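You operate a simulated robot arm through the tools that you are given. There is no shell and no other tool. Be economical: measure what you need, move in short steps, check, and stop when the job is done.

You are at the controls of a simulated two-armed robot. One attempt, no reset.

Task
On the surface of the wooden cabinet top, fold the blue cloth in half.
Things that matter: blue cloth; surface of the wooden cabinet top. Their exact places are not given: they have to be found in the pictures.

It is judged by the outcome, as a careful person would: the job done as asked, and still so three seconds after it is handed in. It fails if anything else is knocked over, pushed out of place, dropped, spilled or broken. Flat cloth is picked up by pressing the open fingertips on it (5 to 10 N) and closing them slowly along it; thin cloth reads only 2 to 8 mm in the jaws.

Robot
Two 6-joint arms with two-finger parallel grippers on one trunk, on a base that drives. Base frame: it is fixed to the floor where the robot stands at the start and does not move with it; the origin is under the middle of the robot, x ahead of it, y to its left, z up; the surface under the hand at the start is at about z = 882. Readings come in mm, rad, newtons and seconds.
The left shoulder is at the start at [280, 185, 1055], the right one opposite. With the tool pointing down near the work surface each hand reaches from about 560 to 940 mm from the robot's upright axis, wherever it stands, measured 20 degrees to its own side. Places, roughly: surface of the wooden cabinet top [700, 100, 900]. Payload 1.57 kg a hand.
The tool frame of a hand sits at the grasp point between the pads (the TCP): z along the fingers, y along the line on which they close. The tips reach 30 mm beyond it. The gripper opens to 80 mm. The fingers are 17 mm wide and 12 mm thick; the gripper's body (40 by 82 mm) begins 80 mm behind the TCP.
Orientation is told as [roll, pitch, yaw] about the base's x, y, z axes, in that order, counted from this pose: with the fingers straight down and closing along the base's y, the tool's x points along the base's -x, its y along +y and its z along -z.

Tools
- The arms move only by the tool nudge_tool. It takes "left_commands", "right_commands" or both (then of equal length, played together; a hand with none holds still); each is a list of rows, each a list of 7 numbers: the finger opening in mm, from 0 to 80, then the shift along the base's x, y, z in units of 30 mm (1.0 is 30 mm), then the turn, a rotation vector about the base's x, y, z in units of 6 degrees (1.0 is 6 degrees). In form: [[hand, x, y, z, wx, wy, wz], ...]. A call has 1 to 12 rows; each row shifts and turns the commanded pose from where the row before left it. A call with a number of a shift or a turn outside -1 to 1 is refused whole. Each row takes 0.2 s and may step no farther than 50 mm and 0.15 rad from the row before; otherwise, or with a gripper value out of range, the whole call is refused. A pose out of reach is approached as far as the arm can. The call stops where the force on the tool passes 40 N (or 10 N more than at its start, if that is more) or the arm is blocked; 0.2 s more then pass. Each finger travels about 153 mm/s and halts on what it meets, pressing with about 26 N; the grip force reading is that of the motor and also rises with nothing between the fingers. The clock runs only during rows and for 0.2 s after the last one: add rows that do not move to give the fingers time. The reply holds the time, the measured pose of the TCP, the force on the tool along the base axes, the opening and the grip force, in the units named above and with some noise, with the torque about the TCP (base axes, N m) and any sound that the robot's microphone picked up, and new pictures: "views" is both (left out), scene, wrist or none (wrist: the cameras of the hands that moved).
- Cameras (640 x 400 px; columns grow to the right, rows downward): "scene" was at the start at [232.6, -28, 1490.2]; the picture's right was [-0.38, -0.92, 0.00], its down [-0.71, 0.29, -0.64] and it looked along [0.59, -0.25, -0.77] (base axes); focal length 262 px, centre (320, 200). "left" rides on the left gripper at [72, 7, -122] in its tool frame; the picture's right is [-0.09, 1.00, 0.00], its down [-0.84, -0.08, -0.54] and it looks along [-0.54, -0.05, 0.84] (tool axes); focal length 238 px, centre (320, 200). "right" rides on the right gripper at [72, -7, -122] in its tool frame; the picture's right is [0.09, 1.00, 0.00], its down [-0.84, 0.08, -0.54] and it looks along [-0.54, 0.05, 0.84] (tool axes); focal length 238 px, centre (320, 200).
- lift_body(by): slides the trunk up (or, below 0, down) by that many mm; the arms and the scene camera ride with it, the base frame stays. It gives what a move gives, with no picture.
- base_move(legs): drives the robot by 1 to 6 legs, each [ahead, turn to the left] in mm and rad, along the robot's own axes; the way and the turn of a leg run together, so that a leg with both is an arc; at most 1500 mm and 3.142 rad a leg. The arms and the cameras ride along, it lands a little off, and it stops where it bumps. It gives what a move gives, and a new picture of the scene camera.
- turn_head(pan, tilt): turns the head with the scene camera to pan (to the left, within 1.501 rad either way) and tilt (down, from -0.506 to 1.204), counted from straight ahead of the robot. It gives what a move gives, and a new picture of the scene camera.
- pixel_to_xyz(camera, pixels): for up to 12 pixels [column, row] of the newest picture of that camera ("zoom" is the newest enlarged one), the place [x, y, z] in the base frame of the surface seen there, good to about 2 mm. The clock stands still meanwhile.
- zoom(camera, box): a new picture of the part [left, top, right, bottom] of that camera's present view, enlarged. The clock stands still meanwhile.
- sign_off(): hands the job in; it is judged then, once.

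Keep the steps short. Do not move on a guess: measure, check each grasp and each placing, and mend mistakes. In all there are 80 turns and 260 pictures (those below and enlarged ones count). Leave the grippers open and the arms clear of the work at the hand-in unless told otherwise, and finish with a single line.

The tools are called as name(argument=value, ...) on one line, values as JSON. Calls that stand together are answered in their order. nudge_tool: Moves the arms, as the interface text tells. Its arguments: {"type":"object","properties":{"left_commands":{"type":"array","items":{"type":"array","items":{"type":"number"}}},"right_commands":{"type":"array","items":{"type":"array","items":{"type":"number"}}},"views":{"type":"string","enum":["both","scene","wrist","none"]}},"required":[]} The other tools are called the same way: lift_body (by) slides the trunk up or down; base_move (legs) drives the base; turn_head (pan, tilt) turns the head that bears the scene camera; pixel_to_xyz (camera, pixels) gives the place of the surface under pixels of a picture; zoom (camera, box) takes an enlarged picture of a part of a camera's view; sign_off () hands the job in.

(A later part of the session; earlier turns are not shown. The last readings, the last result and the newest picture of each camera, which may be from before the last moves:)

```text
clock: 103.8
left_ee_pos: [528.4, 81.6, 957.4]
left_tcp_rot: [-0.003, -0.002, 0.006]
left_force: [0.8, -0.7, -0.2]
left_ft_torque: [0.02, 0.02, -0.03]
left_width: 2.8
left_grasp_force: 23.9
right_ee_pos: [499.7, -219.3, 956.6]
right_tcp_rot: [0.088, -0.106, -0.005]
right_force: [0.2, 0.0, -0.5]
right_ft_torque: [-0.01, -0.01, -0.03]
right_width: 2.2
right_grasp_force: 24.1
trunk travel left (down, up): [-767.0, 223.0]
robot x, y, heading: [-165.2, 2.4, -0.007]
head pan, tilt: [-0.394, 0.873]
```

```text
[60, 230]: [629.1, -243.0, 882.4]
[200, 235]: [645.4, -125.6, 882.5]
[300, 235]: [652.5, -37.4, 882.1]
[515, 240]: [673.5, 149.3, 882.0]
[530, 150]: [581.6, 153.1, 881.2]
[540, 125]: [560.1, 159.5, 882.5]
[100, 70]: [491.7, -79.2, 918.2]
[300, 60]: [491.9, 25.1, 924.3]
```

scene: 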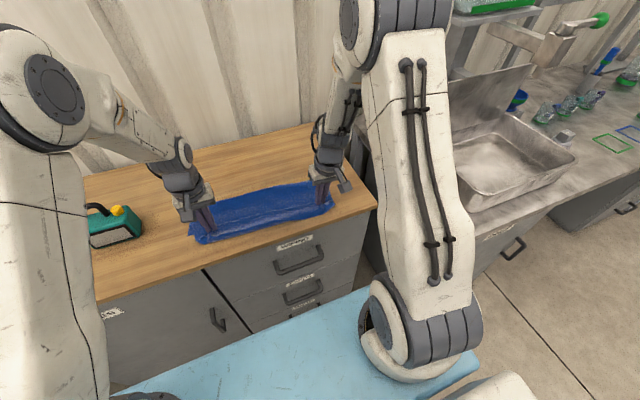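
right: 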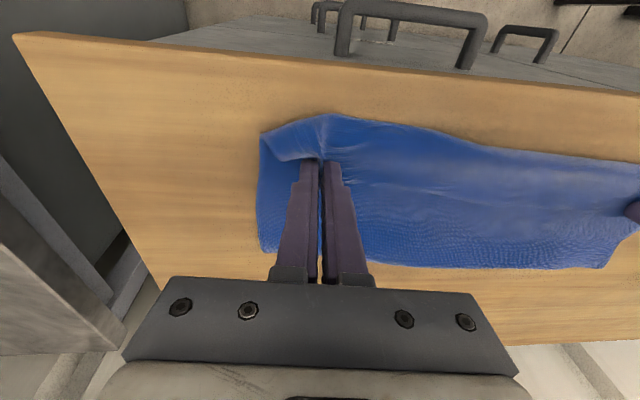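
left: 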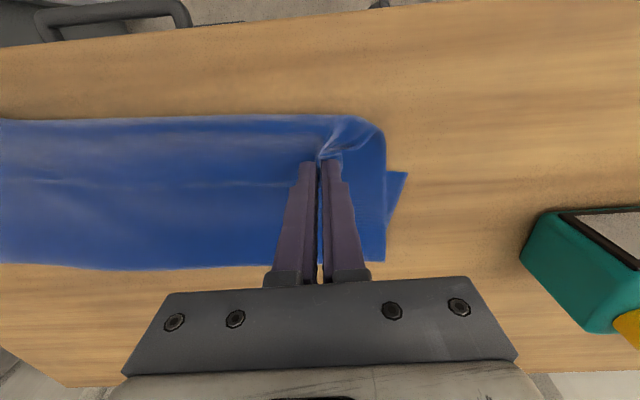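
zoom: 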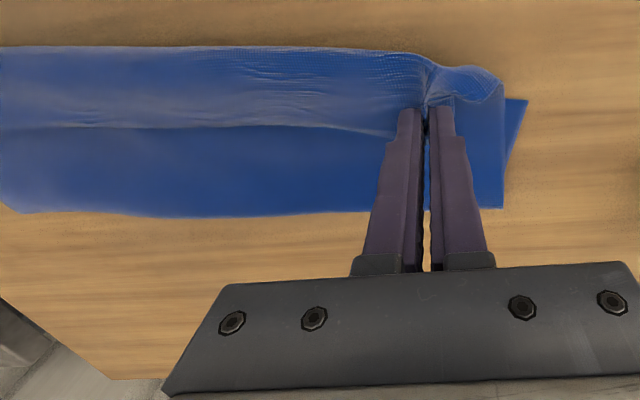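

The upper part isn't yet taut (front bulge at x≈492) and the fold line has crept to ≈650. I'll re-lay: forward and up to above the mid-line, back down the diagonal, then up to a taut slant for release.

base_move(legs=[[60, 0]])

lift_body(by=75)

base_move(legs=[[105, 0]])

zoom(camera="scene", box=[170, 160, 362, 310])

pixel_to_xyz(camera="zoom", pixels=[[174, 379], [250, 350], [330, 319], [430, 294], [532, 262]])

```text
clock: 104.8
left_ee_pos: [588.6, 80.4, 956.5]
left_tcp_rot: [-0.003, -0.002, 0.003]
left_force: [0.7, -0.1, -0.1]
left_ft_torque: [0.01, -0.03, 0.01]
left_width: 2.6
left_grasp_force: 24.4
right_ee_pos: [559.4, -218.7, 957.5]
right_tcp_rot: [0.088, -0.108, -0.004]
right_force: [0.1, -1.1, -0.3]
right_ft_torque: [-0.04, -0.06, 0.02]
right_width: 2.3
right_grasp_force: 23.8
trunk travel left (down, up): [-767.0, 223.0]
robot x, y, heading: [-114.1, -1.7, -0.005]
head pan, tilt: [-0.394, 0.873]
```

scene: 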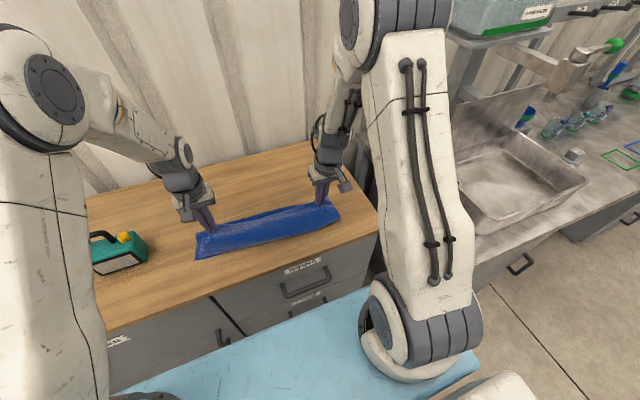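

```text
clock: 105.9
left_ee_pos: [589.2, 81.0, 1031.8]
left_tcp_rot: [-0.004, -0.001, 0.002]
left_force: [0.4, -0.4, -0.3]
left_ft_torque: [0.0, -0.01, -0.05]
left_width: 2.8
left_grasp_force: 24.0
right_ee_pos: [559.5, -218.8, 1031.4]
right_tcp_rot: [0.089, -0.105, -0.003]
right_force: [0.6, 0.1, 0.2]
right_ft_torque: [-0.03, -0.03, -0.01]
right_width: 2.6
right_grasp_force: 24.1
trunk travel left (down, up): [-842.0, 148.0]
robot x, y, heading: [-108.6, 2.0, -0.006]
head pan, tilt: [-0.394, 0.873]
```

```text
clock: 107.0
left_ee_pos: [695.7, 82.0, 1032.3]
left_tcp_rot: [-0.004, -0.001, 0.007]
left_force: [-0.4, -0.7, 0.1]
left_ft_torque: [-0.01, -0.02, -0.02]
left_width: 2.9
left_grasp_force: 24.0
right_ee_pos: [667.1, -217.4, 1033.4]
right_tcp_rot: [0.088, -0.105, -0.003]
right_force: [-1.0, 0.4, 0.0]
right_ft_torque: [-0.02, -0.03, -0.06]
right_width: 2.4
right_grasp_force: 23.5
trunk travel left (down, up): [-842.0, 148.0]
robot x, y, heading: [-4.7, 0.2, 0.001]
head pan, tilt: [-0.394, 0.873]
```

scene: 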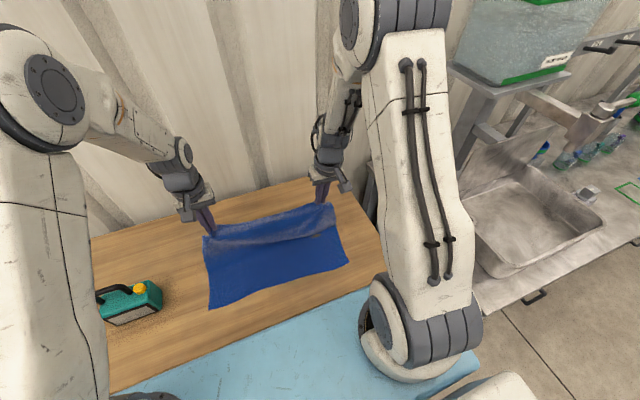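

```text
2.67 times, centred on (266, 235) of scene
```

zoom: 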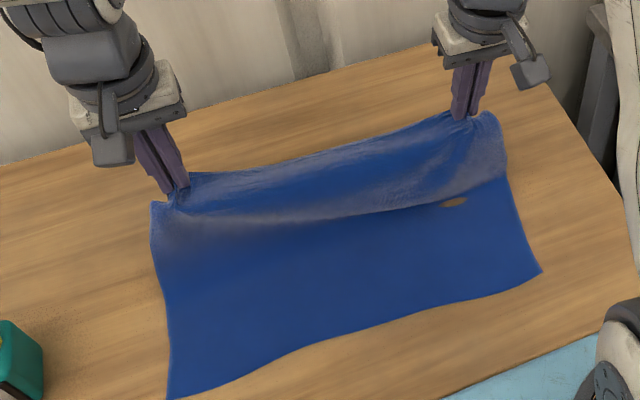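

```text
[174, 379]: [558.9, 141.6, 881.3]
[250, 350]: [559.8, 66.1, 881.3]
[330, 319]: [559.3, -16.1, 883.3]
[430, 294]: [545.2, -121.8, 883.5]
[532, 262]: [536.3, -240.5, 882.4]
```

It's re-laid well: near edge about x 543 (left) and 528 (right), hands 145–150 mm behind it at height 121. I'll go down the diagonal again, then to the taut slant.

lift_body(by=-25)

base_move(legs=[[-30, 0]])

lift_body(by=-25)

base_move(legs=[[-30, 0]])

lift_body(by=-20)

base_move(legs=[[-70, 0]])

nudge_tool(left_commands=[[0, 0, 0, 0, 0, 0, 0]], right_commands=[[0, 0, 0, 0, 0, 0, 0]])

zoom(camera="scene", box=[170, 150, 362, 300])

```text
clock: 107.8
left_ee_pos: [695.8, 83.1, 1006.5]
left_tcp_rot: [-0.005, -0.001, 0.008]
left_force: [0.2, -0.3, 0.3]
left_ft_torque: [0.03, -0.01, -0.02]
left_width: 2.6
left_grasp_force: 24.1
right_ee_pos: [666.8, -217.3, 1007.0]
right_tcp_rot: [0.087, -0.107, -0.004]
right_force: [-0.2, 0.2, -0.5]
right_ft_torque: [0.0, 0.03, 0.01]
right_width: 2.6
right_grasp_force: 23.7
trunk travel left (down, up): [-817.0, 173.0]
robot x, y, heading: [-3.6, 1.2, 0.003]
head pan, tilt: [-0.394, 0.873]
```

```text
clock: 108.6
left_ee_pos: [664.7, 83.0, 1006.5]
left_tcp_rot: [-0.002, -0.001, 0.007]
left_force: [-0.1, 0.6, -1.0]
left_ft_torque: [0.01, 0.0, 0.0]
left_width: 2.7
left_grasp_force: 24.0
right_ee_pos: [637.2, -217.7, 1007.0]
right_tcp_rot: [0.086, -0.104, -0.005]
right_force: [0.1, -0.4, -0.1]
right_ft_torque: [0.0, 0.02, -0.03]
right_width: 2.4
right_grasp_force: 24.1
trunk travel left (down, up): [-817.0, 173.0]
robot x, y, heading: [-32.4, 0.9, -0.002]
head pan, tilt: [-0.394, 0.873]
```

scene: 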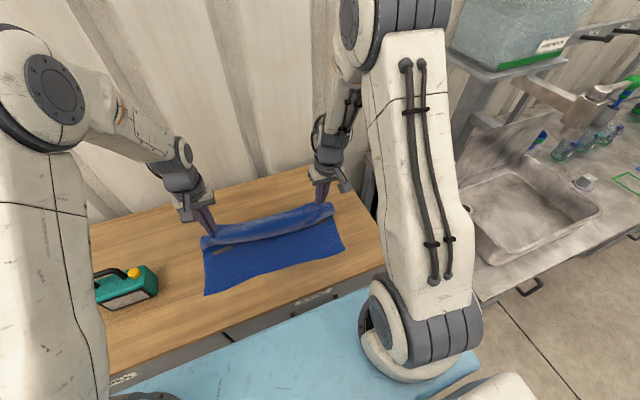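

```text
clock: 109.3
left_ee_pos: [664.6, 82.1, 981.4]
left_tcp_rot: [-0.003, -0.002, 0.008]
left_force: [-0.5, -0.8, 0.1]
left_ft_torque: [0.0, -0.02, -0.01]
left_width: 2.8
left_grasp_force: 24.3
right_ee_pos: [636.8, -217.1, 983.0]
right_tcp_rot: [0.089, -0.106, -0.005]
right_force: [-0.3, 0.0, -0.1]
right_ft_torque: [-0.02, -0.02, -0.02]
right_width: 2.5
right_grasp_force: 23.9
trunk travel left (down, up): [-792.0, 198.0]
robot x, y, heading: [-32.0, -0.4, -0.003]
head pan, tilt: [-0.394, 0.873]
```

```text
clock: 110.1
left_ee_pos: [636.7, 82.7, 981.6]
left_tcp_rot: [-0.004, 0.0, 0.01]
left_force: [-0.5, -0.1, -0.4]
left_ft_torque: [-0.01, 0.01, -0.01]
left_width: 2.7
left_grasp_force: 23.9
right_ee_pos: [607.5, -217.7, 981.7]
right_tcp_rot: [0.087, -0.104, -0.002]
right_force: [0.5, -0.4, 0.4]
right_ft_torque: [-0.01, 0.03, -0.03]
right_width: 2.5
right_grasp_force: 24.1
trunk travel left (down, up): [-792.0, 198.0]
robot x, y, heading: [-62.8, -1.2, -0.005]
head pan, tilt: [-0.394, 0.873]
```

scene: 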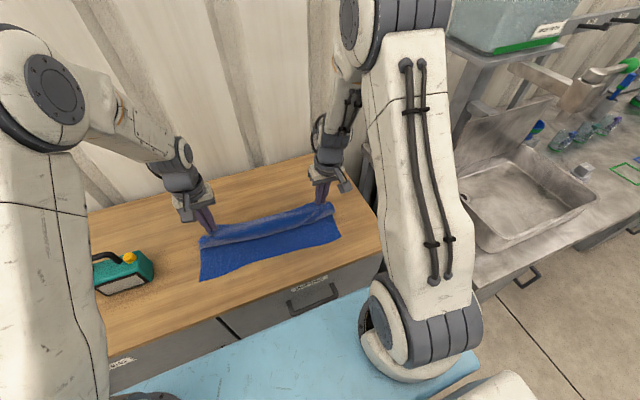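

```text
clock: 110.8
left_ee_pos: [635.7, 83.3, 961.3]
left_tcp_rot: [-0.004, -0.002, 0.007]
left_force: [0.2, -0.5, 0.4]
left_ft_torque: [0.0, 0.0, -0.01]
left_width: 2.9
left_grasp_force: 24.0
right_ee_pos: [606.1, -216.4, 961.6]
right_tcp_rot: [0.086, -0.107, -0.003]
right_force: [-0.3, -0.7, 0.0]
right_ft_torque: [0.02, 0.03, -0.03]
right_width: 2.5
right_grasp_force: 24.5
trunk travel left (down, up): [-772.0, 218.0]
robot x, y, heading: [-61.6, -1.6, 0.004]
head pan, tilt: [-0.394, 0.873]
```

```text
clock: 111.8
left_ee_pos: [564.8, 84.4, 960.4]
left_tcp_rot: [-0.002, -0.002, 0.009]
left_force: [0.2, 0.0, -0.5]
left_ft_torque: [0.02, 0.03, -0.04]
left_width: 2.8
left_grasp_force: 23.6
right_ee_pos: [537.2, -216.6, 961.3]
right_tcp_rot: [0.087, -0.105, -0.002]
right_force: [0.4, -0.4, -0.3]
right_ft_torque: [-0.02, 0.04, -0.02]
right_width: 2.2
right_grasp_force: 23.7
trunk travel left (down, up): [-772.0, 218.0]
robot x, y, heading: [-132.4, -1.5, 0.0]
head pan, tilt: [-0.394, 0.873]
```

scene: 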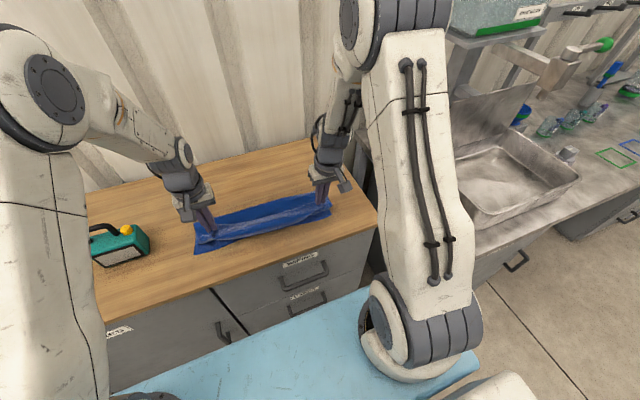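

```text
clock: 112.2
left_ee_pos: [564.6, 83.5, 961.7]
left_tcp_rot: [-0.003, -0.001, 0.01]
left_force: [-0.2, -0.2, 0.2]
left_ft_torque: [-0.01, 0.02, -0.03]
left_width: 2.8
left_grasp_force: 24.0
right_ee_pos: [535.6, -215.8, 962.7]
right_tcp_rot: [0.086, -0.107, -0.003]
right_force: [0.4, 0.0, 0.1]
right_ft_torque: [0.01, -0.02, -0.01]
right_width: 2.6
right_grasp_force: 23.7
trunk travel left (down, up): [-772.0, 218.0]
robot x, y, heading: [-130.9, 0.4, -0.001]
head pan, tilt: [-0.394, 0.873]
```

scene: 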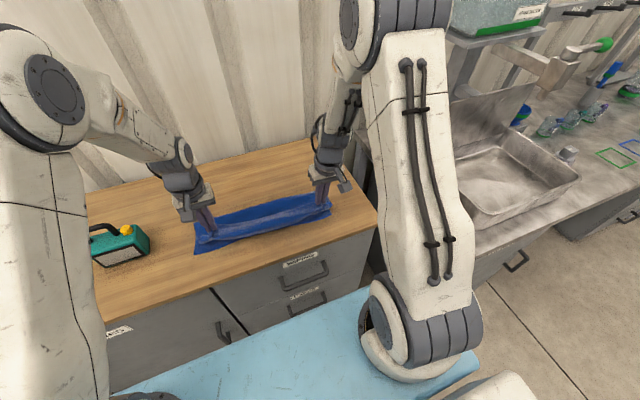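
right: 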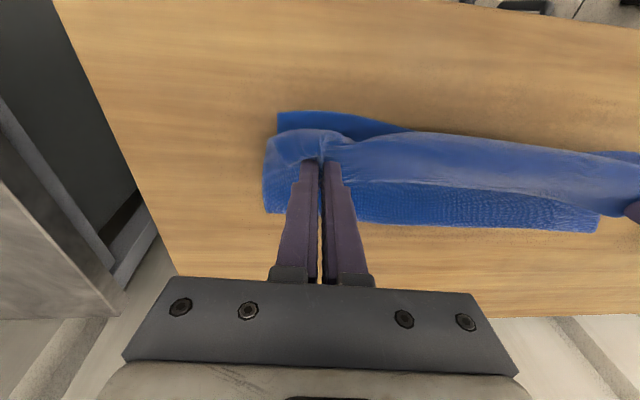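
left: 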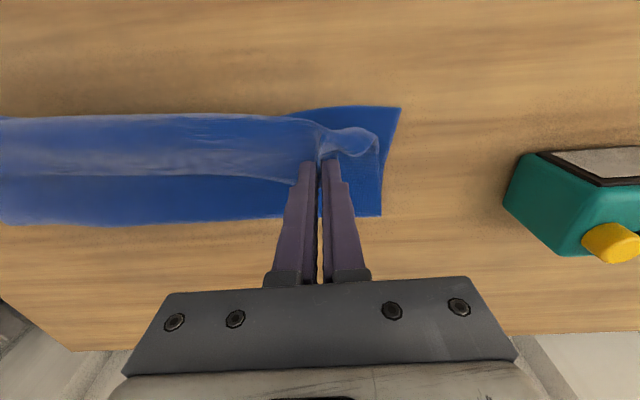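

```text
2.67 times, centred on (266, 225) of scene
```

zoom: 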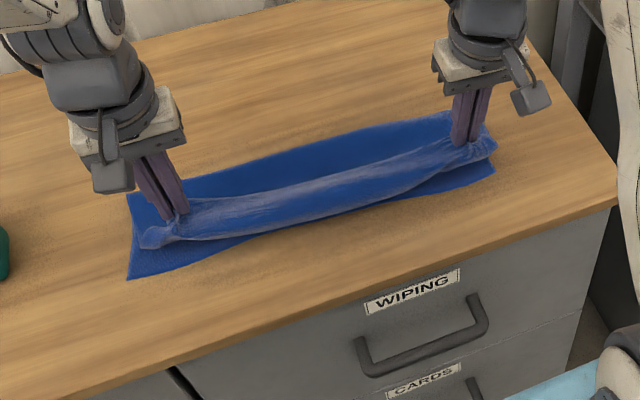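

Good shape; the fold line is back where it should be. I'll add some sideways tension with the left, draw 22 mm more and up 10 mm to taut, then release there so the rim drops forward.

nudge_tool(left_commands=[[0, 0, 0.3, 0, 0, 0, 0], [0, 0, 0, 0, 0, 0, 0]], views="none")

lift_body(by=12)

base_move(legs=[[-24, 0]])

nudge_tool(left_commands=[[30, 0, 0, 0, 0, 0, 0], [40, 0, 0, 0, 0, 0, 0], [40, 0, 0, 0, 0, 0, 0], [40, 0, 0, 0.3, 0, 0, 0], [40, 0, 0, 0.5, 0, 0, 0], [40, 0, 0, 0.5, 0, 0, 0]], right_commands=[[30, 0, 0, 0, 0, 0, 0], [40, 0, 0, 0, 0, 0, 0], [40, 0, 0, 0, 0, 0, 0], [40, 0, 0, 0.3, 0, 0, 0], [40, 0, 0, 0.5, 0, 0, 0], [40, 0, 0, 0.5, 0, 0, 0]])

zoom(camera="scene", box=[170, 150, 362, 300])

zoom(camera="right", box=[200, 80, 520, 280])

zoom(camera="left", box=[120, 80, 440, 280])

```text
clock: 112.8
left_ee_pos: [564.2, 92.3, 961.7]
left_tcp_rot: [-0.004, -0.002, 0.009]
left_force: [-1.1, -8.4, 0.2]
left_ft_torque: [-0.26, 0.06, 0.04]
left_width: 2.7
left_grasp_force: 24.4
right_ee_pos: [537.4, -216.0, 961.4]
right_tcp_rot: [0.087, -0.105, -0.001]
right_force: [-0.4, 8.7, -0.1]
right_ft_torque: [0.27, -0.06, -0.01]
right_width: 2.5
right_grasp_force: 24.1
trunk travel left (down, up): [-772.0, 218.0]
robot x, y, heading: [-132.8, -4.9, 0.0]
head pan, tilt: [-0.394, 0.873]
```

```text
clock: 113.4
left_ee_pos: [565.8, 92.2, 971.7]
left_tcp_rot: [-0.005, -0.001, 0.008]
left_force: [-0.9, -9.3, -1.3]
left_ft_torque: [-0.31, 0.01, 0.04]
left_width: 2.5
left_grasp_force: 23.9
right_ee_pos: [537.0, -215.8, 973.8]
right_tcp_rot: [0.088, -0.104, 0.0]
right_force: [0.3, 9.5, 0.1]
right_ft_torque: [0.28, 0.0, -0.05]
right_width: 2.8
right_grasp_force: 23.5
trunk travel left (down, up): [-784.0, 206.0]
robot x, y, heading: [-130.5, 0.7, -0.004]
head pan, tilt: [-0.394, 0.873]
```

```text
clock: 114.2
left_ee_pos: [541.2, 93.0, 972.0]
left_tcp_rot: [-0.003, -0.001, 0.01]
left_force: [-0.1, -10.5, -0.4]
left_ft_torque: [-0.27, 0.04, 0.04]
left_width: 3.0
left_grasp_force: 24.1
right_ee_pos: [512.5, -216.6, 974.2]
right_tcp_rot: [0.088, -0.105, -0.001]
right_force: [0.4, 9.2, 0.4]
right_ft_torque: [0.33, -0.06, -0.06]
right_width: 2.4
right_grasp_force: 24.1
trunk travel left (down, up): [-784.0, 206.0]
robot x, y, heading: [-157.2, -4.1, -0.005]
head pan, tilt: [-0.394, 0.873]
```

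scene: 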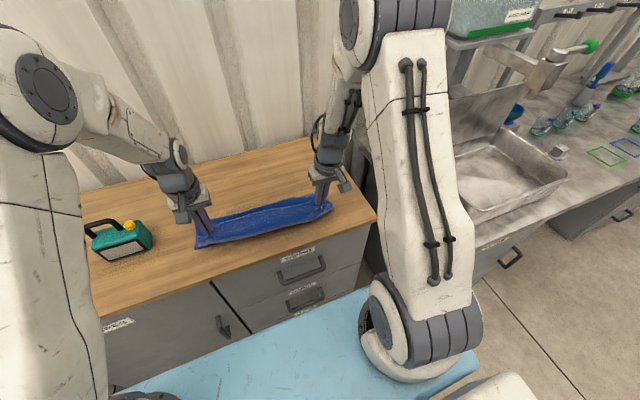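

```text
clock: 115.6
left_ee_pos: [540.8, 92.8, 1013.6]
left_tcp_rot: [-0.003, -0.001, 0.008]
left_force: [-0.2, -0.5, -0.1]
left_ft_torque: [0.04, -0.01, -0.01]
left_width: 40.0
left_grasp_force: 0.0
right_ee_pos: [506.4, -217.9, 1003.2]
right_tcp_rot: [0.101, -0.112, -0.002]
right_force: [0.3, -0.3, 0.2]
right_ft_torque: [0.0, 0.03, 0.02]
right_width: 40.0
right_grasp_force: 0.0
right hand out of reach, approached as far as the arm can: row 5, 6
trunk travel left (down, up): [-784.0, 206.0]
robot x, y, heading: [-155.2, -5.1, 0.002]
head pan, tilt: [-0.394, 0.873]
```

scene: 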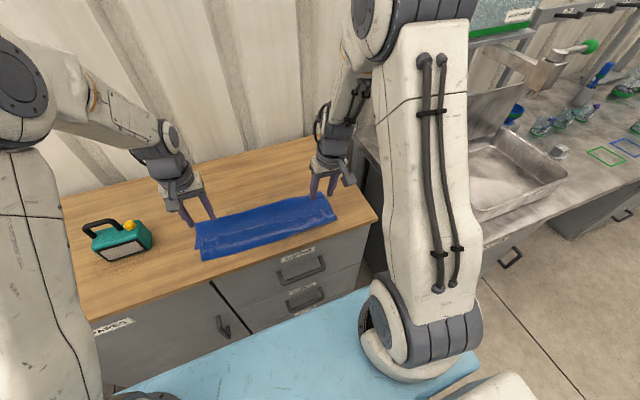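
right: 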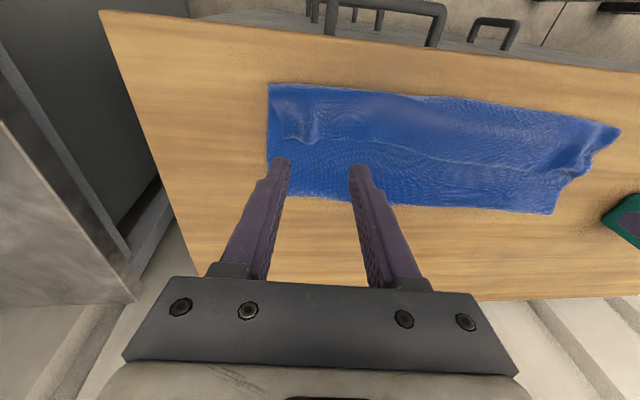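
left: 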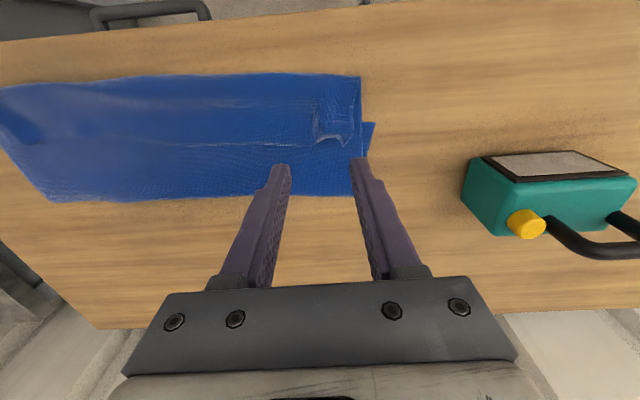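

```text
2.67 times, centred on (266, 225) of scene
```

zoom: 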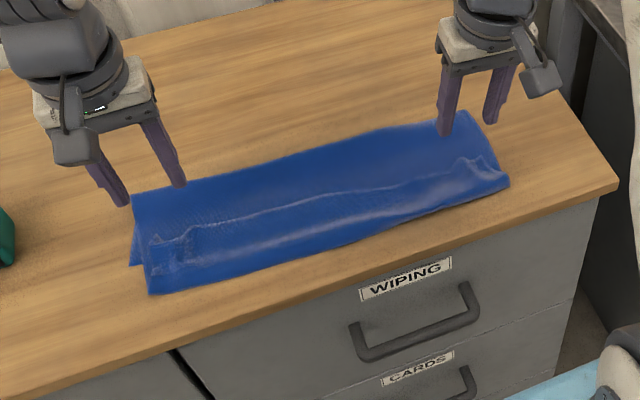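

```text
2.00 times, centred on (360, 180) of right
```

zoom: 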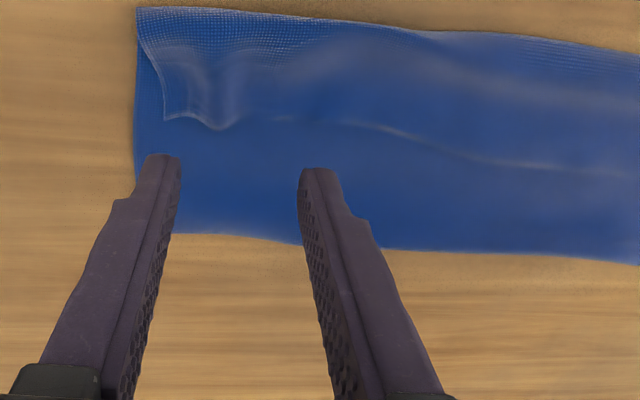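

```text
2.00 times, centred on (280, 180) of left
```

zoom: 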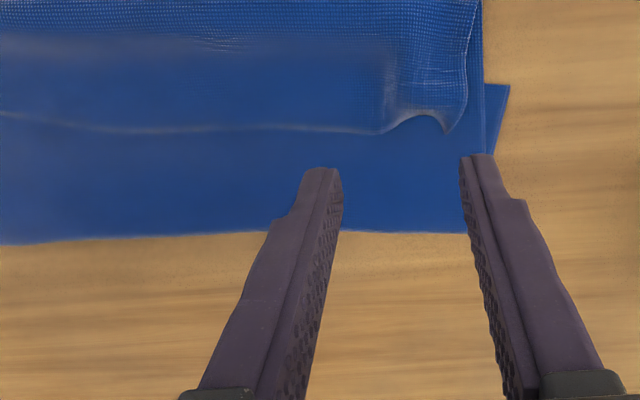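

The hem still curls because pulling it taut dragged the fold line forward. I have a few turns for one more careful re-lay, this time without the final pull. First I measure the rim ridges and edges.

pixel_to_xyz(camera="left", pixels=[[341, 146], [334, 139], [320, 143], [310, 146], [280, 144], [374, 124], [362, 78], [352, 194], [250, 197]])

pixel_to_xyz(camera="right", pixels=[[310, 144], [284, 138], [300, 141], [325, 140], [350, 140], [270, 86], [350, 200], [450, 210]])

```text
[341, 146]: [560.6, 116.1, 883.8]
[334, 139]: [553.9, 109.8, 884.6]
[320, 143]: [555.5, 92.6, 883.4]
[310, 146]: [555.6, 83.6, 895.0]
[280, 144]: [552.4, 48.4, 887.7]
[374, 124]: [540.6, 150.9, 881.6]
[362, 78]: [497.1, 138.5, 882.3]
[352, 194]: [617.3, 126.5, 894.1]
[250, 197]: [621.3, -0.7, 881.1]
```

```text
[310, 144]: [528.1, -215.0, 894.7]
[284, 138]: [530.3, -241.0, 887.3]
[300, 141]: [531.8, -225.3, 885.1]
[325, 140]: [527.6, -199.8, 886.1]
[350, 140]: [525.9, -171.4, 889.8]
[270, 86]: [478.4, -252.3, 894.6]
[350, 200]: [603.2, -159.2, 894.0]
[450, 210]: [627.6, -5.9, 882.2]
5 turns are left
```

The free edge is at x≈555 (left, ridge y≈96) and x≈529 (right, ridge y≈−215). I'll lower onto these and close in one go.

nudge_tool(left_commands=[[40, 0.23, 0.07, -1, 0, 0, 0], [40, 0, 0, -1, 0, 0, 0], [40, 0, 0, -0.9, 0, 0, 0], [40, 0, 0, -0.3, 0, 0, 0], [40, 0, 0, -0.1, 0, 0, 0], [34, 0, 0, 0, 0, 0, 0], [28, 0, 0, 0, 0, 0, 0], [22, 0, 0, 0, 0, 0, 0], [16, 0, 0, 0, 0, 0, 0], [10, 0, 0, 0.03, 0, 0, 0], [4, 0, 0, 0.03, 0, 0, 0], [0, 0, 0, 0.03, 0, 0, 0]], right_commands=[[40, 0.45, -0.07, -0.9, 0, 0, 0], [40, 0, 0, -0.9, 0, 0, 0], [40, 0, 0, -0.8, 0, 0, 0], [40, 0, 0, -0.22, 0, 0, 0], [40, 0, 0, -0.1, 0, 0, 0], [34, 0, 0, 0, 0, 0, 0], [28, 0, 0, 0, 0, 0, 0], [22, 0, 0, 0, 0, 0, 0], [16, 0, 0, 0, 0, 0, 0], [10, 0, 0, 0.03, 0, 0, 0], [4, 0, 0, 0.03, 0, 0, 0], [0, 0, 0, 0.03, 0, 0, 0]])

```text
clock: 118.2
left_ee_pos: [546.9, 95.4, 915.1]
left_tcp_rot: [-0.004, -0.002, 0.008]
left_force: [0.4, -11.3, 7.4]
left_ft_torque: [-0.33, 0.01, 0.03]
left_width: 2.6
left_grasp_force: 23.8
right_ee_pos: [518.0, -218.2, 918.3]
right_tcp_rot: [0.088, -0.104, -0.001]
right_force: [1.0, 12.4, -0.3]
right_ft_torque: [0.42, -0.03, -0.06]
right_width: 2.2
right_grasp_force: 24.3
trunk travel left (down, up): [-784.0, 206.0]
robot x, y, heading: [-157.1, 0.2, -0.001]
head pan, tilt: [-0.394, 0.873]
4 turns are left
```

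scene: 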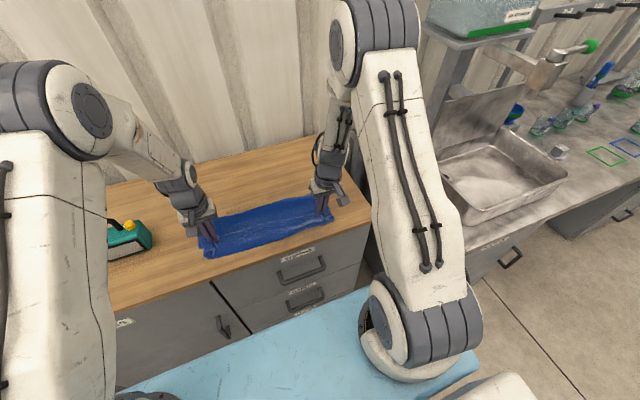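
right: 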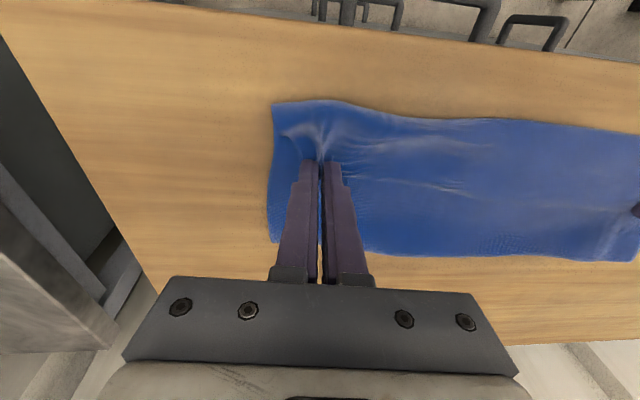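
left: 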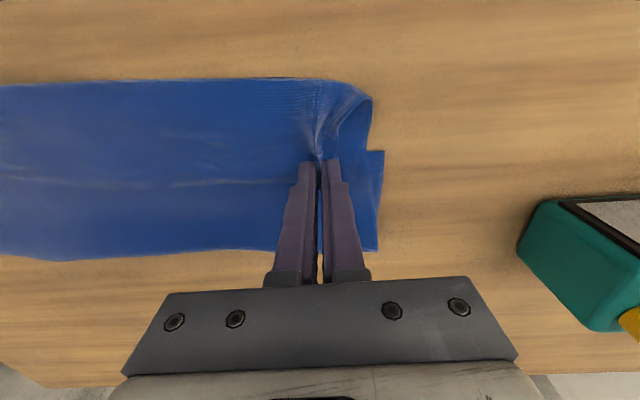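

Both grips are good (2.6 and 2.2 mm). I'll run the whole re-lay: up and forward to above the mid-line, straight diagonal down (no taut pull), release at about 12 mm height, then lift off.

nudge_tool(left_commands=[[0, 0, -0.2, 0.1, 0, 0, 0], [0, 0, 0, 0, 0, 0, 0]], views="none")

lift_body(by=40)

base_move(legs=[[60, 0]])

lift_body(by=78)

base_move(legs=[[95, 0]])

lift_body(by=-25)

base_move(legs=[[-30, 0]])

lift_body(by=-25)

base_move(legs=[[-30, 0]])

lift_body(by=-25)

base_move(legs=[[-30, 0]])

lift_body(by=-14)

base_move(legs=[[-20, 0]])

lift_body(by=-14)

base_move(legs=[[-18, 0]])

lift_body(by=-6)

```text
clock: 118.8
left_ee_pos: [545.1, 89.7, 918.9]
left_tcp_rot: [-0.003, -0.001, 0.008]
left_force: [-0.1, -6.6, -0.1]
left_ft_torque: [-0.18, -0.01, 0.04]
left_width: 2.5
left_grasp_force: 24.0
right_ee_pos: [519.7, -220.1, 918.4]
right_tcp_rot: [0.087, -0.107, -0.002]
right_force: [0.2, 6.3, 0.4]
right_ft_torque: [0.18, -0.04, 0.03]
right_width: 2.1
right_grasp_force: 24.3
trunk travel left (down, up): [-784.0, 206.0]
robot x, y, heading: [-155.4, -0.1, -0.006]
head pan, tilt: [-0.394, 0.873]
```

```text
clock: 119.6
left_ee_pos: [547.2, 89.4, 959.8]
left_tcp_rot: [-0.003, -0.002, 0.008]
left_force: [-0.2, -5.2, 0.2]
left_ft_torque: [-0.12, 0.03, 0.05]
left_width: 2.2
left_grasp_force: 24.2
right_ee_pos: [518.9, -220.1, 958.7]
right_tcp_rot: [0.089, -0.105, -0.002]
right_force: [0.6, 5.2, 0.4]
right_ft_torque: [0.15, -0.01, 0.01]
right_width: 2.6
right_grasp_force: 23.7
trunk travel left (down, up): [-824.0, 166.0]
robot x, y, heading: [-153.5, 2.3, -0.003]
head pan, tilt: [-0.394, 0.873]
```

```text
clock: 120.6
left_ee_pos: [606.7, 90.2, 959.8]
left_tcp_rot: [-0.004, -0.003, 0.011]
left_force: [-0.4, -4.8, 0.2]
left_ft_torque: [-0.13, -0.07, 0.04]
left_width: 2.4
left_grasp_force: 23.8
right_ee_pos: [579.0, -219.2, 958.5]
right_tcp_rot: [0.088, -0.107, 0.0]
right_force: [1.6, 4.6, -0.8]
right_ft_torque: [0.12, -0.03, 0.0]
right_width: 2.3
right_grasp_force: 23.8
trunk travel left (down, up): [-824.0, 166.0]
robot x, y, heading: [-98.9, -1.4, -0.004]
head pan, tilt: [-0.394, 0.873]
```

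scene: 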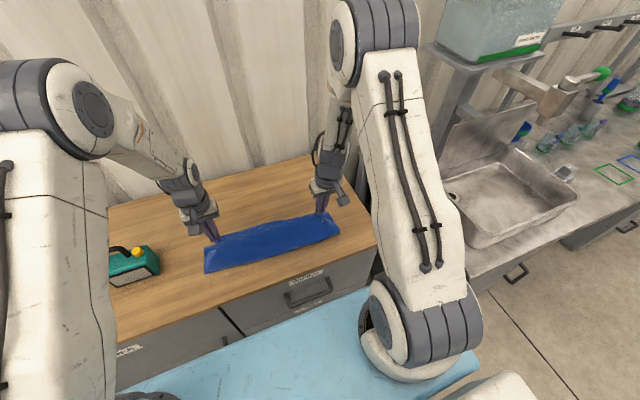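

```text
clock: 121.8
left_ee_pos: [605.7, 88.8, 1037.3]
left_tcp_rot: [-0.003, -0.001, 0.01]
left_force: [-1.3, -4.8, -0.4]
left_ft_torque: [-0.12, -0.01, 0.03]
left_width: 2.4
left_grasp_force: 24.0
right_ee_pos: [579.0, -218.3, 1035.5]
right_tcp_rot: [0.087, -0.104, -0.001]
right_force: [0.8, 4.6, 1.3]
right_ft_torque: [0.13, 0.0, -0.03]
right_width: 2.5
right_grasp_force: 23.8
trunk travel left (down, up): [-902.0, 88.0]
robot x, y, heading: [-94.7, -2.1, 0.001]
head pan, tilt: [-0.394, 0.873]
```

```text
clock: 122.9
left_ee_pos: [701.1, 89.1, 1038.1]
left_tcp_rot: [-0.002, -0.001, 0.008]
left_force: [-0.5, -4.9, -1.0]
left_ft_torque: [-0.15, 0.02, 0.02]
left_width: 2.6
left_grasp_force: 22.9
right_ee_pos: [673.8, -218.5, 1036.4]
right_tcp_rot: [0.087, -0.105, -0.001]
right_force: [0.6, 4.5, 0.4]
right_ft_torque: [0.17, -0.04, -0.03]
right_width: 2.7
right_grasp_force: 23.6
trunk travel left (down, up): [-902.0, 88.0]
robot x, y, heading: [-4.3, 0.8, -0.001]
head pan, tilt: [-0.394, 0.873]
```

scene: 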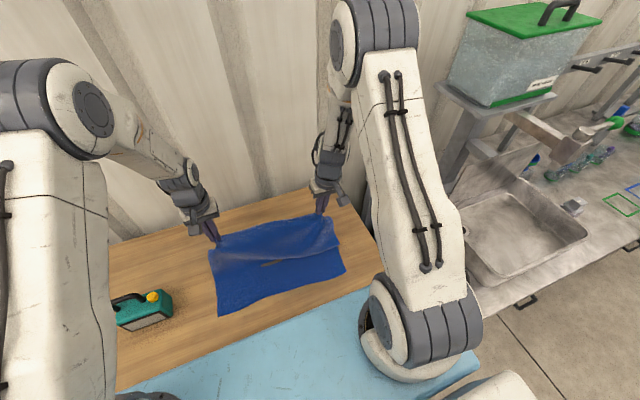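

```text
clock: 123.6
left_ee_pos: [700.9, 89.1, 1011.8]
left_tcp_rot: [-0.003, -0.002, 0.009]
left_force: [-0.8, -4.1, -0.1]
left_ft_torque: [-0.15, 0.02, 0.0]
left_width: 2.5
left_grasp_force: 23.5
right_ee_pos: [673.6, -219.1, 1011.5]
right_tcp_rot: [0.087, -0.104, 0.001]
right_force: [0.2, 4.5, -0.2]
right_ft_torque: [0.12, -0.05, -0.01]
right_width: 2.5
right_grasp_force: 23.9
trunk travel left (down, up): [-877.0, 113.0]
robot x, y, heading: [-3.5, 2.6, 0.002]
head pan, tilt: [-0.394, 0.873]
```

```text
clock: 124.4
left_ee_pos: [671.0, 89.6, 1011.1]
left_tcp_rot: [-0.002, -0.004, 0.009]
left_force: [1.1, -4.9, -0.9]
left_ft_torque: [-0.12, 0.01, -0.02]
left_width: 2.7
left_grasp_force: 24.1
right_ee_pos: [642.1, -219.2, 1011.5]
right_tcp_rot: [0.087, -0.105, -0.003]
right_force: [0.9, 4.7, 0.0]
right_ft_torque: [0.15, 0.0, 0.01]
right_width: 2.6
right_grasp_force: 23.6
trunk travel left (down, up): [-877.0, 113.0]
robot x, y, heading: [-30.2, -1.6, 0.002]
head pan, tilt: [-0.394, 0.873]
```

scene: 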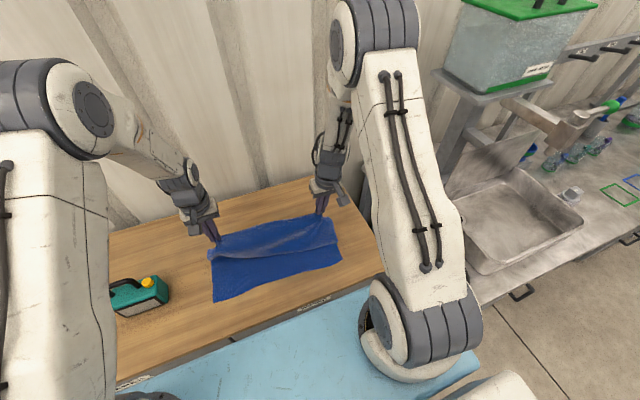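

```text
clock: 125.1
left_ee_pos: [670.6, 89.9, 988.0]
left_tcp_rot: [-0.005, -0.002, 0.009]
left_force: [-0.1, -4.6, 0.4]
left_ft_torque: [-0.13, -0.03, -0.01]
left_width: 2.8
left_grasp_force: 24.1
right_ee_pos: [643.4, -218.5, 986.0]
right_tcp_rot: [0.088, -0.106, -0.002]
right_force: [0.2, 4.1, -0.5]
right_ft_torque: [0.13, -0.04, -0.02]
right_width: 2.4
right_grasp_force: 23.6
trunk travel left (down, up): [-852.0, 138.0]
robot x, y, heading: [-34.2, 1.5, 0.003]
head pan, tilt: [-0.394, 0.873]
```

```text
clock: 126.0
left_ee_pos: [641.4, 88.1, 988.5]
left_tcp_rot: [-0.004, -0.002, 0.01]
left_force: [0.0, -4.7, 0.3]
left_ft_torque: [-0.17, 0.01, 0.01]
left_width: 2.5
left_grasp_force: 23.9
right_ee_pos: [612.9, -218.3, 986.9]
right_tcp_rot: [0.088, -0.106, -0.002]
right_force: [1.1, 4.7, 0.2]
right_ft_torque: [0.12, 0.0, 0.04]
right_width: 2.2
right_grasp_force: 24.5
trunk travel left (down, up): [-852.0, 138.0]
robot x, y, heading: [-66.7, -1.7, -0.001]
head pan, tilt: [-0.394, 0.873]
```

scene: 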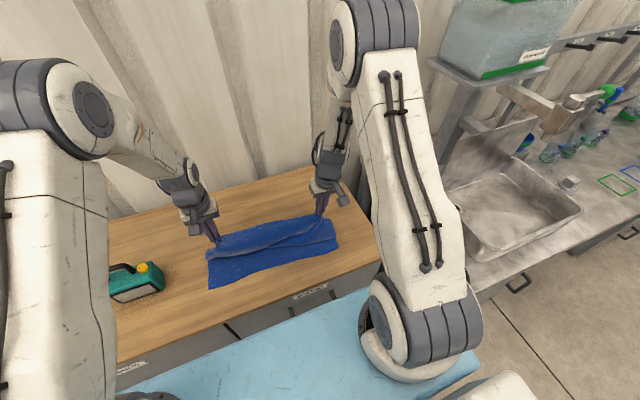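

```text
clock: 126.7
left_ee_pos: [640.8, 89.6, 963.2]
left_tcp_rot: [-0.002, -0.001, 0.009]
left_force: [-0.8, -5.2, -1.1]
left_ft_torque: [-0.08, 0.02, 0.0]
left_width: 2.5
left_grasp_force: 23.1
right_ee_pos: [612.7, -219.0, 961.8]
right_tcp_rot: [0.089, -0.104, -0.001]
right_force: [0.1, 4.1, -0.2]
right_ft_torque: [0.14, -0.04, -0.03]
right_width: 2.5
right_grasp_force: 23.6
trunk travel left (down, up): [-827.0, 163.0]
robot x, y, heading: [-64.0, -0.9, -0.0]
head pan, tilt: [-0.394, 0.873]
```

```text
clock: 127.5
left_ee_pos: [610.2, 89.4, 962.0]
left_tcp_rot: [-0.003, -0.001, 0.008]
left_force: [-0.2, -4.1, 0.2]
left_ft_torque: [-0.15, 0.03, 0.0]
left_width: 2.7
left_grasp_force: 24.4
right_ee_pos: [581.0, -218.5, 960.9]
right_tcp_rot: [0.087, -0.105, -0.004]
right_force: [-0.3, 4.7, -0.1]
right_ft_torque: [0.15, -0.03, -0.06]
right_width: 2.2
right_grasp_force: 24.6
trunk travel left (down, up): [-827.0, 163.0]
robot x, y, heading: [-92.3, -4.1, -0.001]
head pan, tilt: [-0.394, 0.873]
```

scene: 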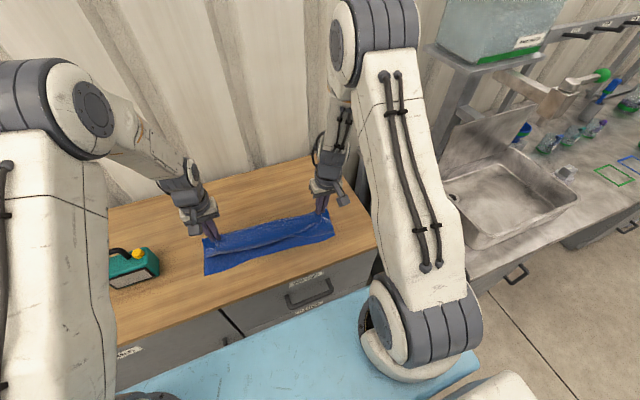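

```text
clock: 128.1
left_ee_pos: [609.4, 88.1, 947.7]
left_tcp_rot: [-0.003, -0.001, 0.007]
left_force: [-0.3, -4.2, -0.2]
left_ft_torque: [-0.12, 0.02, 0.03]
left_width: 2.4
left_grasp_force: 23.6
right_ee_pos: [581.6, -219.1, 948.2]
right_tcp_rot: [0.087, -0.105, 0.001]
right_force: [-0.2, 3.5, -0.3]
right_ft_torque: [0.13, 0.02, -0.03]
right_width: 2.4
right_grasp_force: 24.1
trunk travel left (down, up): [-813.0, 177.0]
robot x, y, heading: [-95.5, -1.6, 0.005]
head pan, tilt: [-0.394, 0.873]
```

```text
clock: 128.9
left_ee_pos: [590.4, 89.1, 947.5]
left_tcp_rot: [-0.003, -0.001, 0.008]
left_force: [-0.6, -4.2, 0.9]
left_ft_torque: [-0.1, 0.02, 0.02]
left_width: 2.4
left_grasp_force: 24.3
right_ee_pos: [561.3, -220.1, 946.5]
right_tcp_rot: [0.087, -0.105, -0.001]
right_force: [0.7, 3.9, 0.3]
right_ft_torque: [0.14, 0.01, 0.0]
right_width: 2.4
right_grasp_force: 23.5
trunk travel left (down, up): [-813.0, 177.0]
robot x, y, heading: [-110.6, -2.0, -0.001]
head pan, tilt: [-0.394, 0.873]
```

scene: 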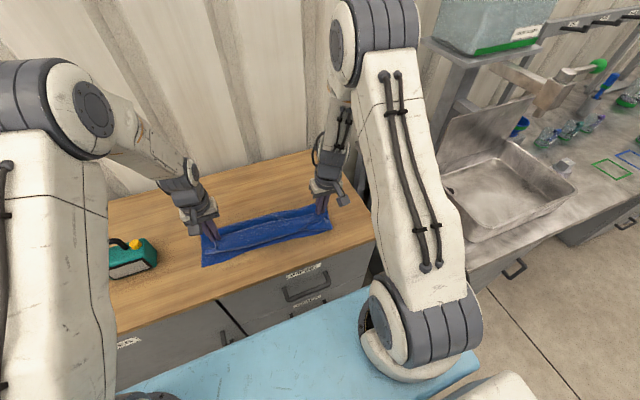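

```text
clock: 129.5
left_ee_pos: [589.4, 90.1, 933.7]
left_tcp_rot: [-0.003, -0.002, 0.009]
left_force: [0.6, -3.9, -0.2]
left_ft_torque: [-0.1, 0.0, 0.01]
left_width: 2.3
left_grasp_force: 24.4
right_ee_pos: [560.8, -217.4, 933.8]
right_tcp_rot: [0.087, -0.106, -0.001]
right_force: [0.0, 4.1, -0.4]
right_ft_torque: [0.15, -0.01, 0.0]
right_width: 2.6
right_grasp_force: 24.2
trunk travel left (down, up): [-799.0, 191.0]
robot x, y, heading: [-116.2, 0.3, -0.004]
head pan, tilt: [-0.394, 0.873]
```

```text
clock: 130.3
left_ee_pos: [571.8, 89.5, 933.5]
left_tcp_rot: [-0.004, -0.003, 0.008]
left_force: [-1.3, -4.4, 0.1]
left_ft_torque: [-0.12, 0.02, 0.05]
left_width: 2.5
left_grasp_force: 24.3
right_ee_pos: [544.1, -217.5, 933.0]
right_tcp_rot: [0.087, -0.105, 0.0]
right_force: [0.9, 3.9, -0.7]
right_ft_torque: [0.15, 0.0, -0.04]
right_width: 2.5
right_grasp_force: 24.1
trunk travel left (down, up): [-799.0, 191.0]
robot x, y, heading: [-132.8, -0.2, -0.001]
head pan, tilt: [-0.394, 0.873]
```

scene: 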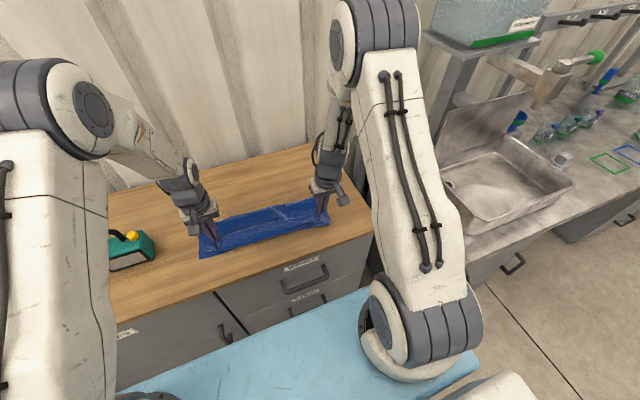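

```text
clock: 130.9
left_ee_pos: [571.2, 89.0, 929.1]
left_tcp_rot: [-0.004, -0.001, 0.009]
left_force: [0.2, -2.7, -0.3]
left_ft_torque: [-0.13, 0.0, 0.04]
left_width: 2.1
left_grasp_force: 24.0
right_ee_pos: [542.6, -217.8, 927.2]
right_tcp_rot: [0.087, -0.105, -0.001]
right_force: [0.8, 4.1, 0.1]
right_ft_torque: [0.12, 0.01, 0.0]
right_width: 2.4
right_grasp_force: 24.1
trunk travel left (down, up): [-793.0, 197.0]
robot x, y, heading: [-137.3, 0.5, -0.002]
head pan, tilt: [-0.394, 0.873]
```

base_move(legs=[[-16, 0]])

nudge_tool(left_commands=[[0, 0, 0, 0, 0, 0, 0]], right_commands=[[0, 0, 0, 0, 0, 0, 0]])

zoom(camera="scene", box=[170, 150, 362, 300])

```text
clock: 131.6
left_ee_pos: [556.5, 89.9, 928.0]
left_tcp_rot: [-0.003, -0.003, 0.009]
left_force: [0.2, -4.8, -0.1]
left_ft_torque: [-0.09, 0.04, 0.06]
left_width: 2.8
left_grasp_force: 23.7
right_ee_pos: [527.8, -218.9, 925.9]
right_tcp_rot: [0.087, -0.105, 0.002]
right_force: [0.5, 3.7, 0.6]
right_ft_torque: [0.12, 0.0, 0.0]
right_width: 2.3
right_grasp_force: 23.6
trunk travel left (down, up): [-793.0, 197.0]
robot x, y, heading: [-147.7, -3.9, 0.0]
head pan, tilt: [-0.394, 0.873]
```

scene: 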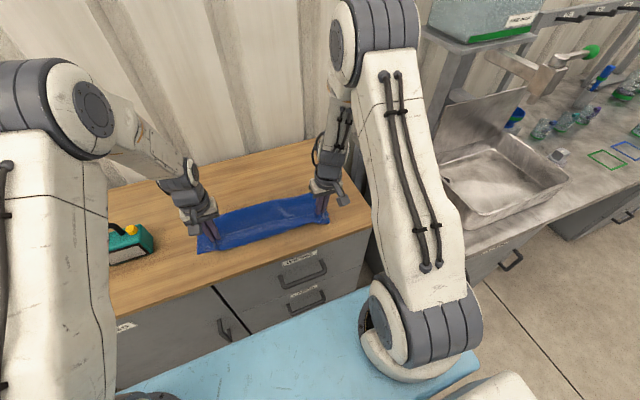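

```text
clock: 132.0
left_ee_pos: [555.9, 88.7, 928.7]
left_tcp_rot: [-0.004, -0.002, 0.011]
left_force: [-0.3, -3.8, 0.3]
left_ft_torque: [-0.07, 0.01, 0.0]
left_width: 2.7
left_grasp_force: 23.6
right_ee_pos: [527.0, -217.6, 928.1]
right_tcp_rot: [0.091, -0.104, 0.0]
right_force: [0.7, 3.3, -0.7]
right_ft_torque: [0.12, -0.01, 0.01]
right_width: 2.4
right_grasp_force: 23.7
trunk travel left (down, up): [-793.0, 197.0]
robot x, y, heading: [-143.0, 0.1, -0.003]
head pan, tilt: [-0.394, 0.873]
```

scene: 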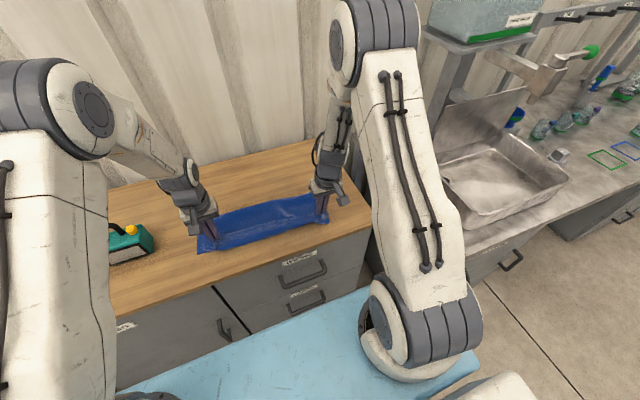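
right: 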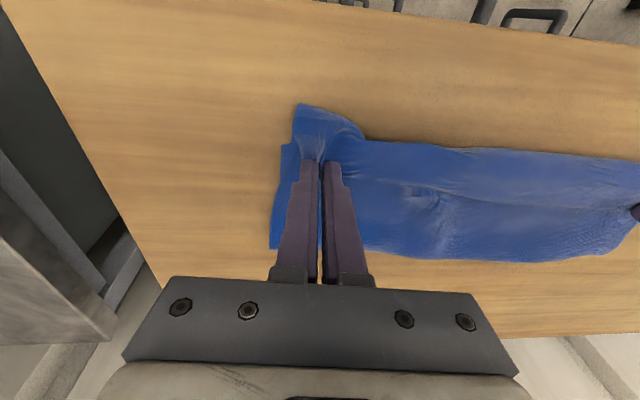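
left: 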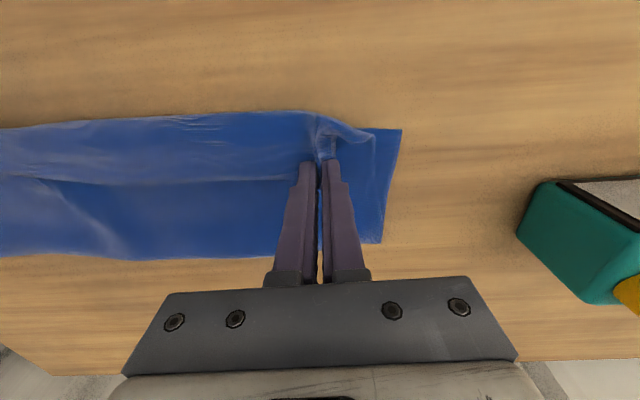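

```text
2.67 times, centred on (266, 225) of scene
3 turns are left
```

zoom: 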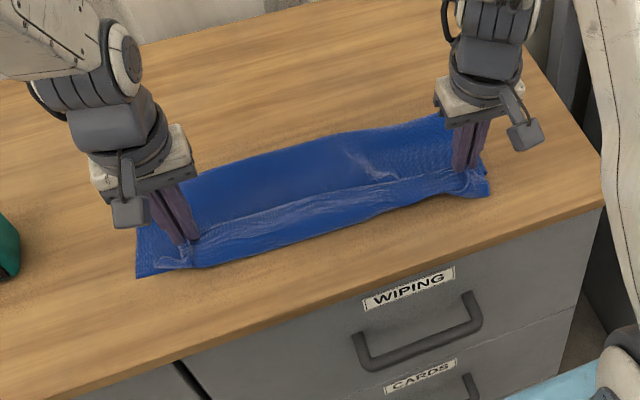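

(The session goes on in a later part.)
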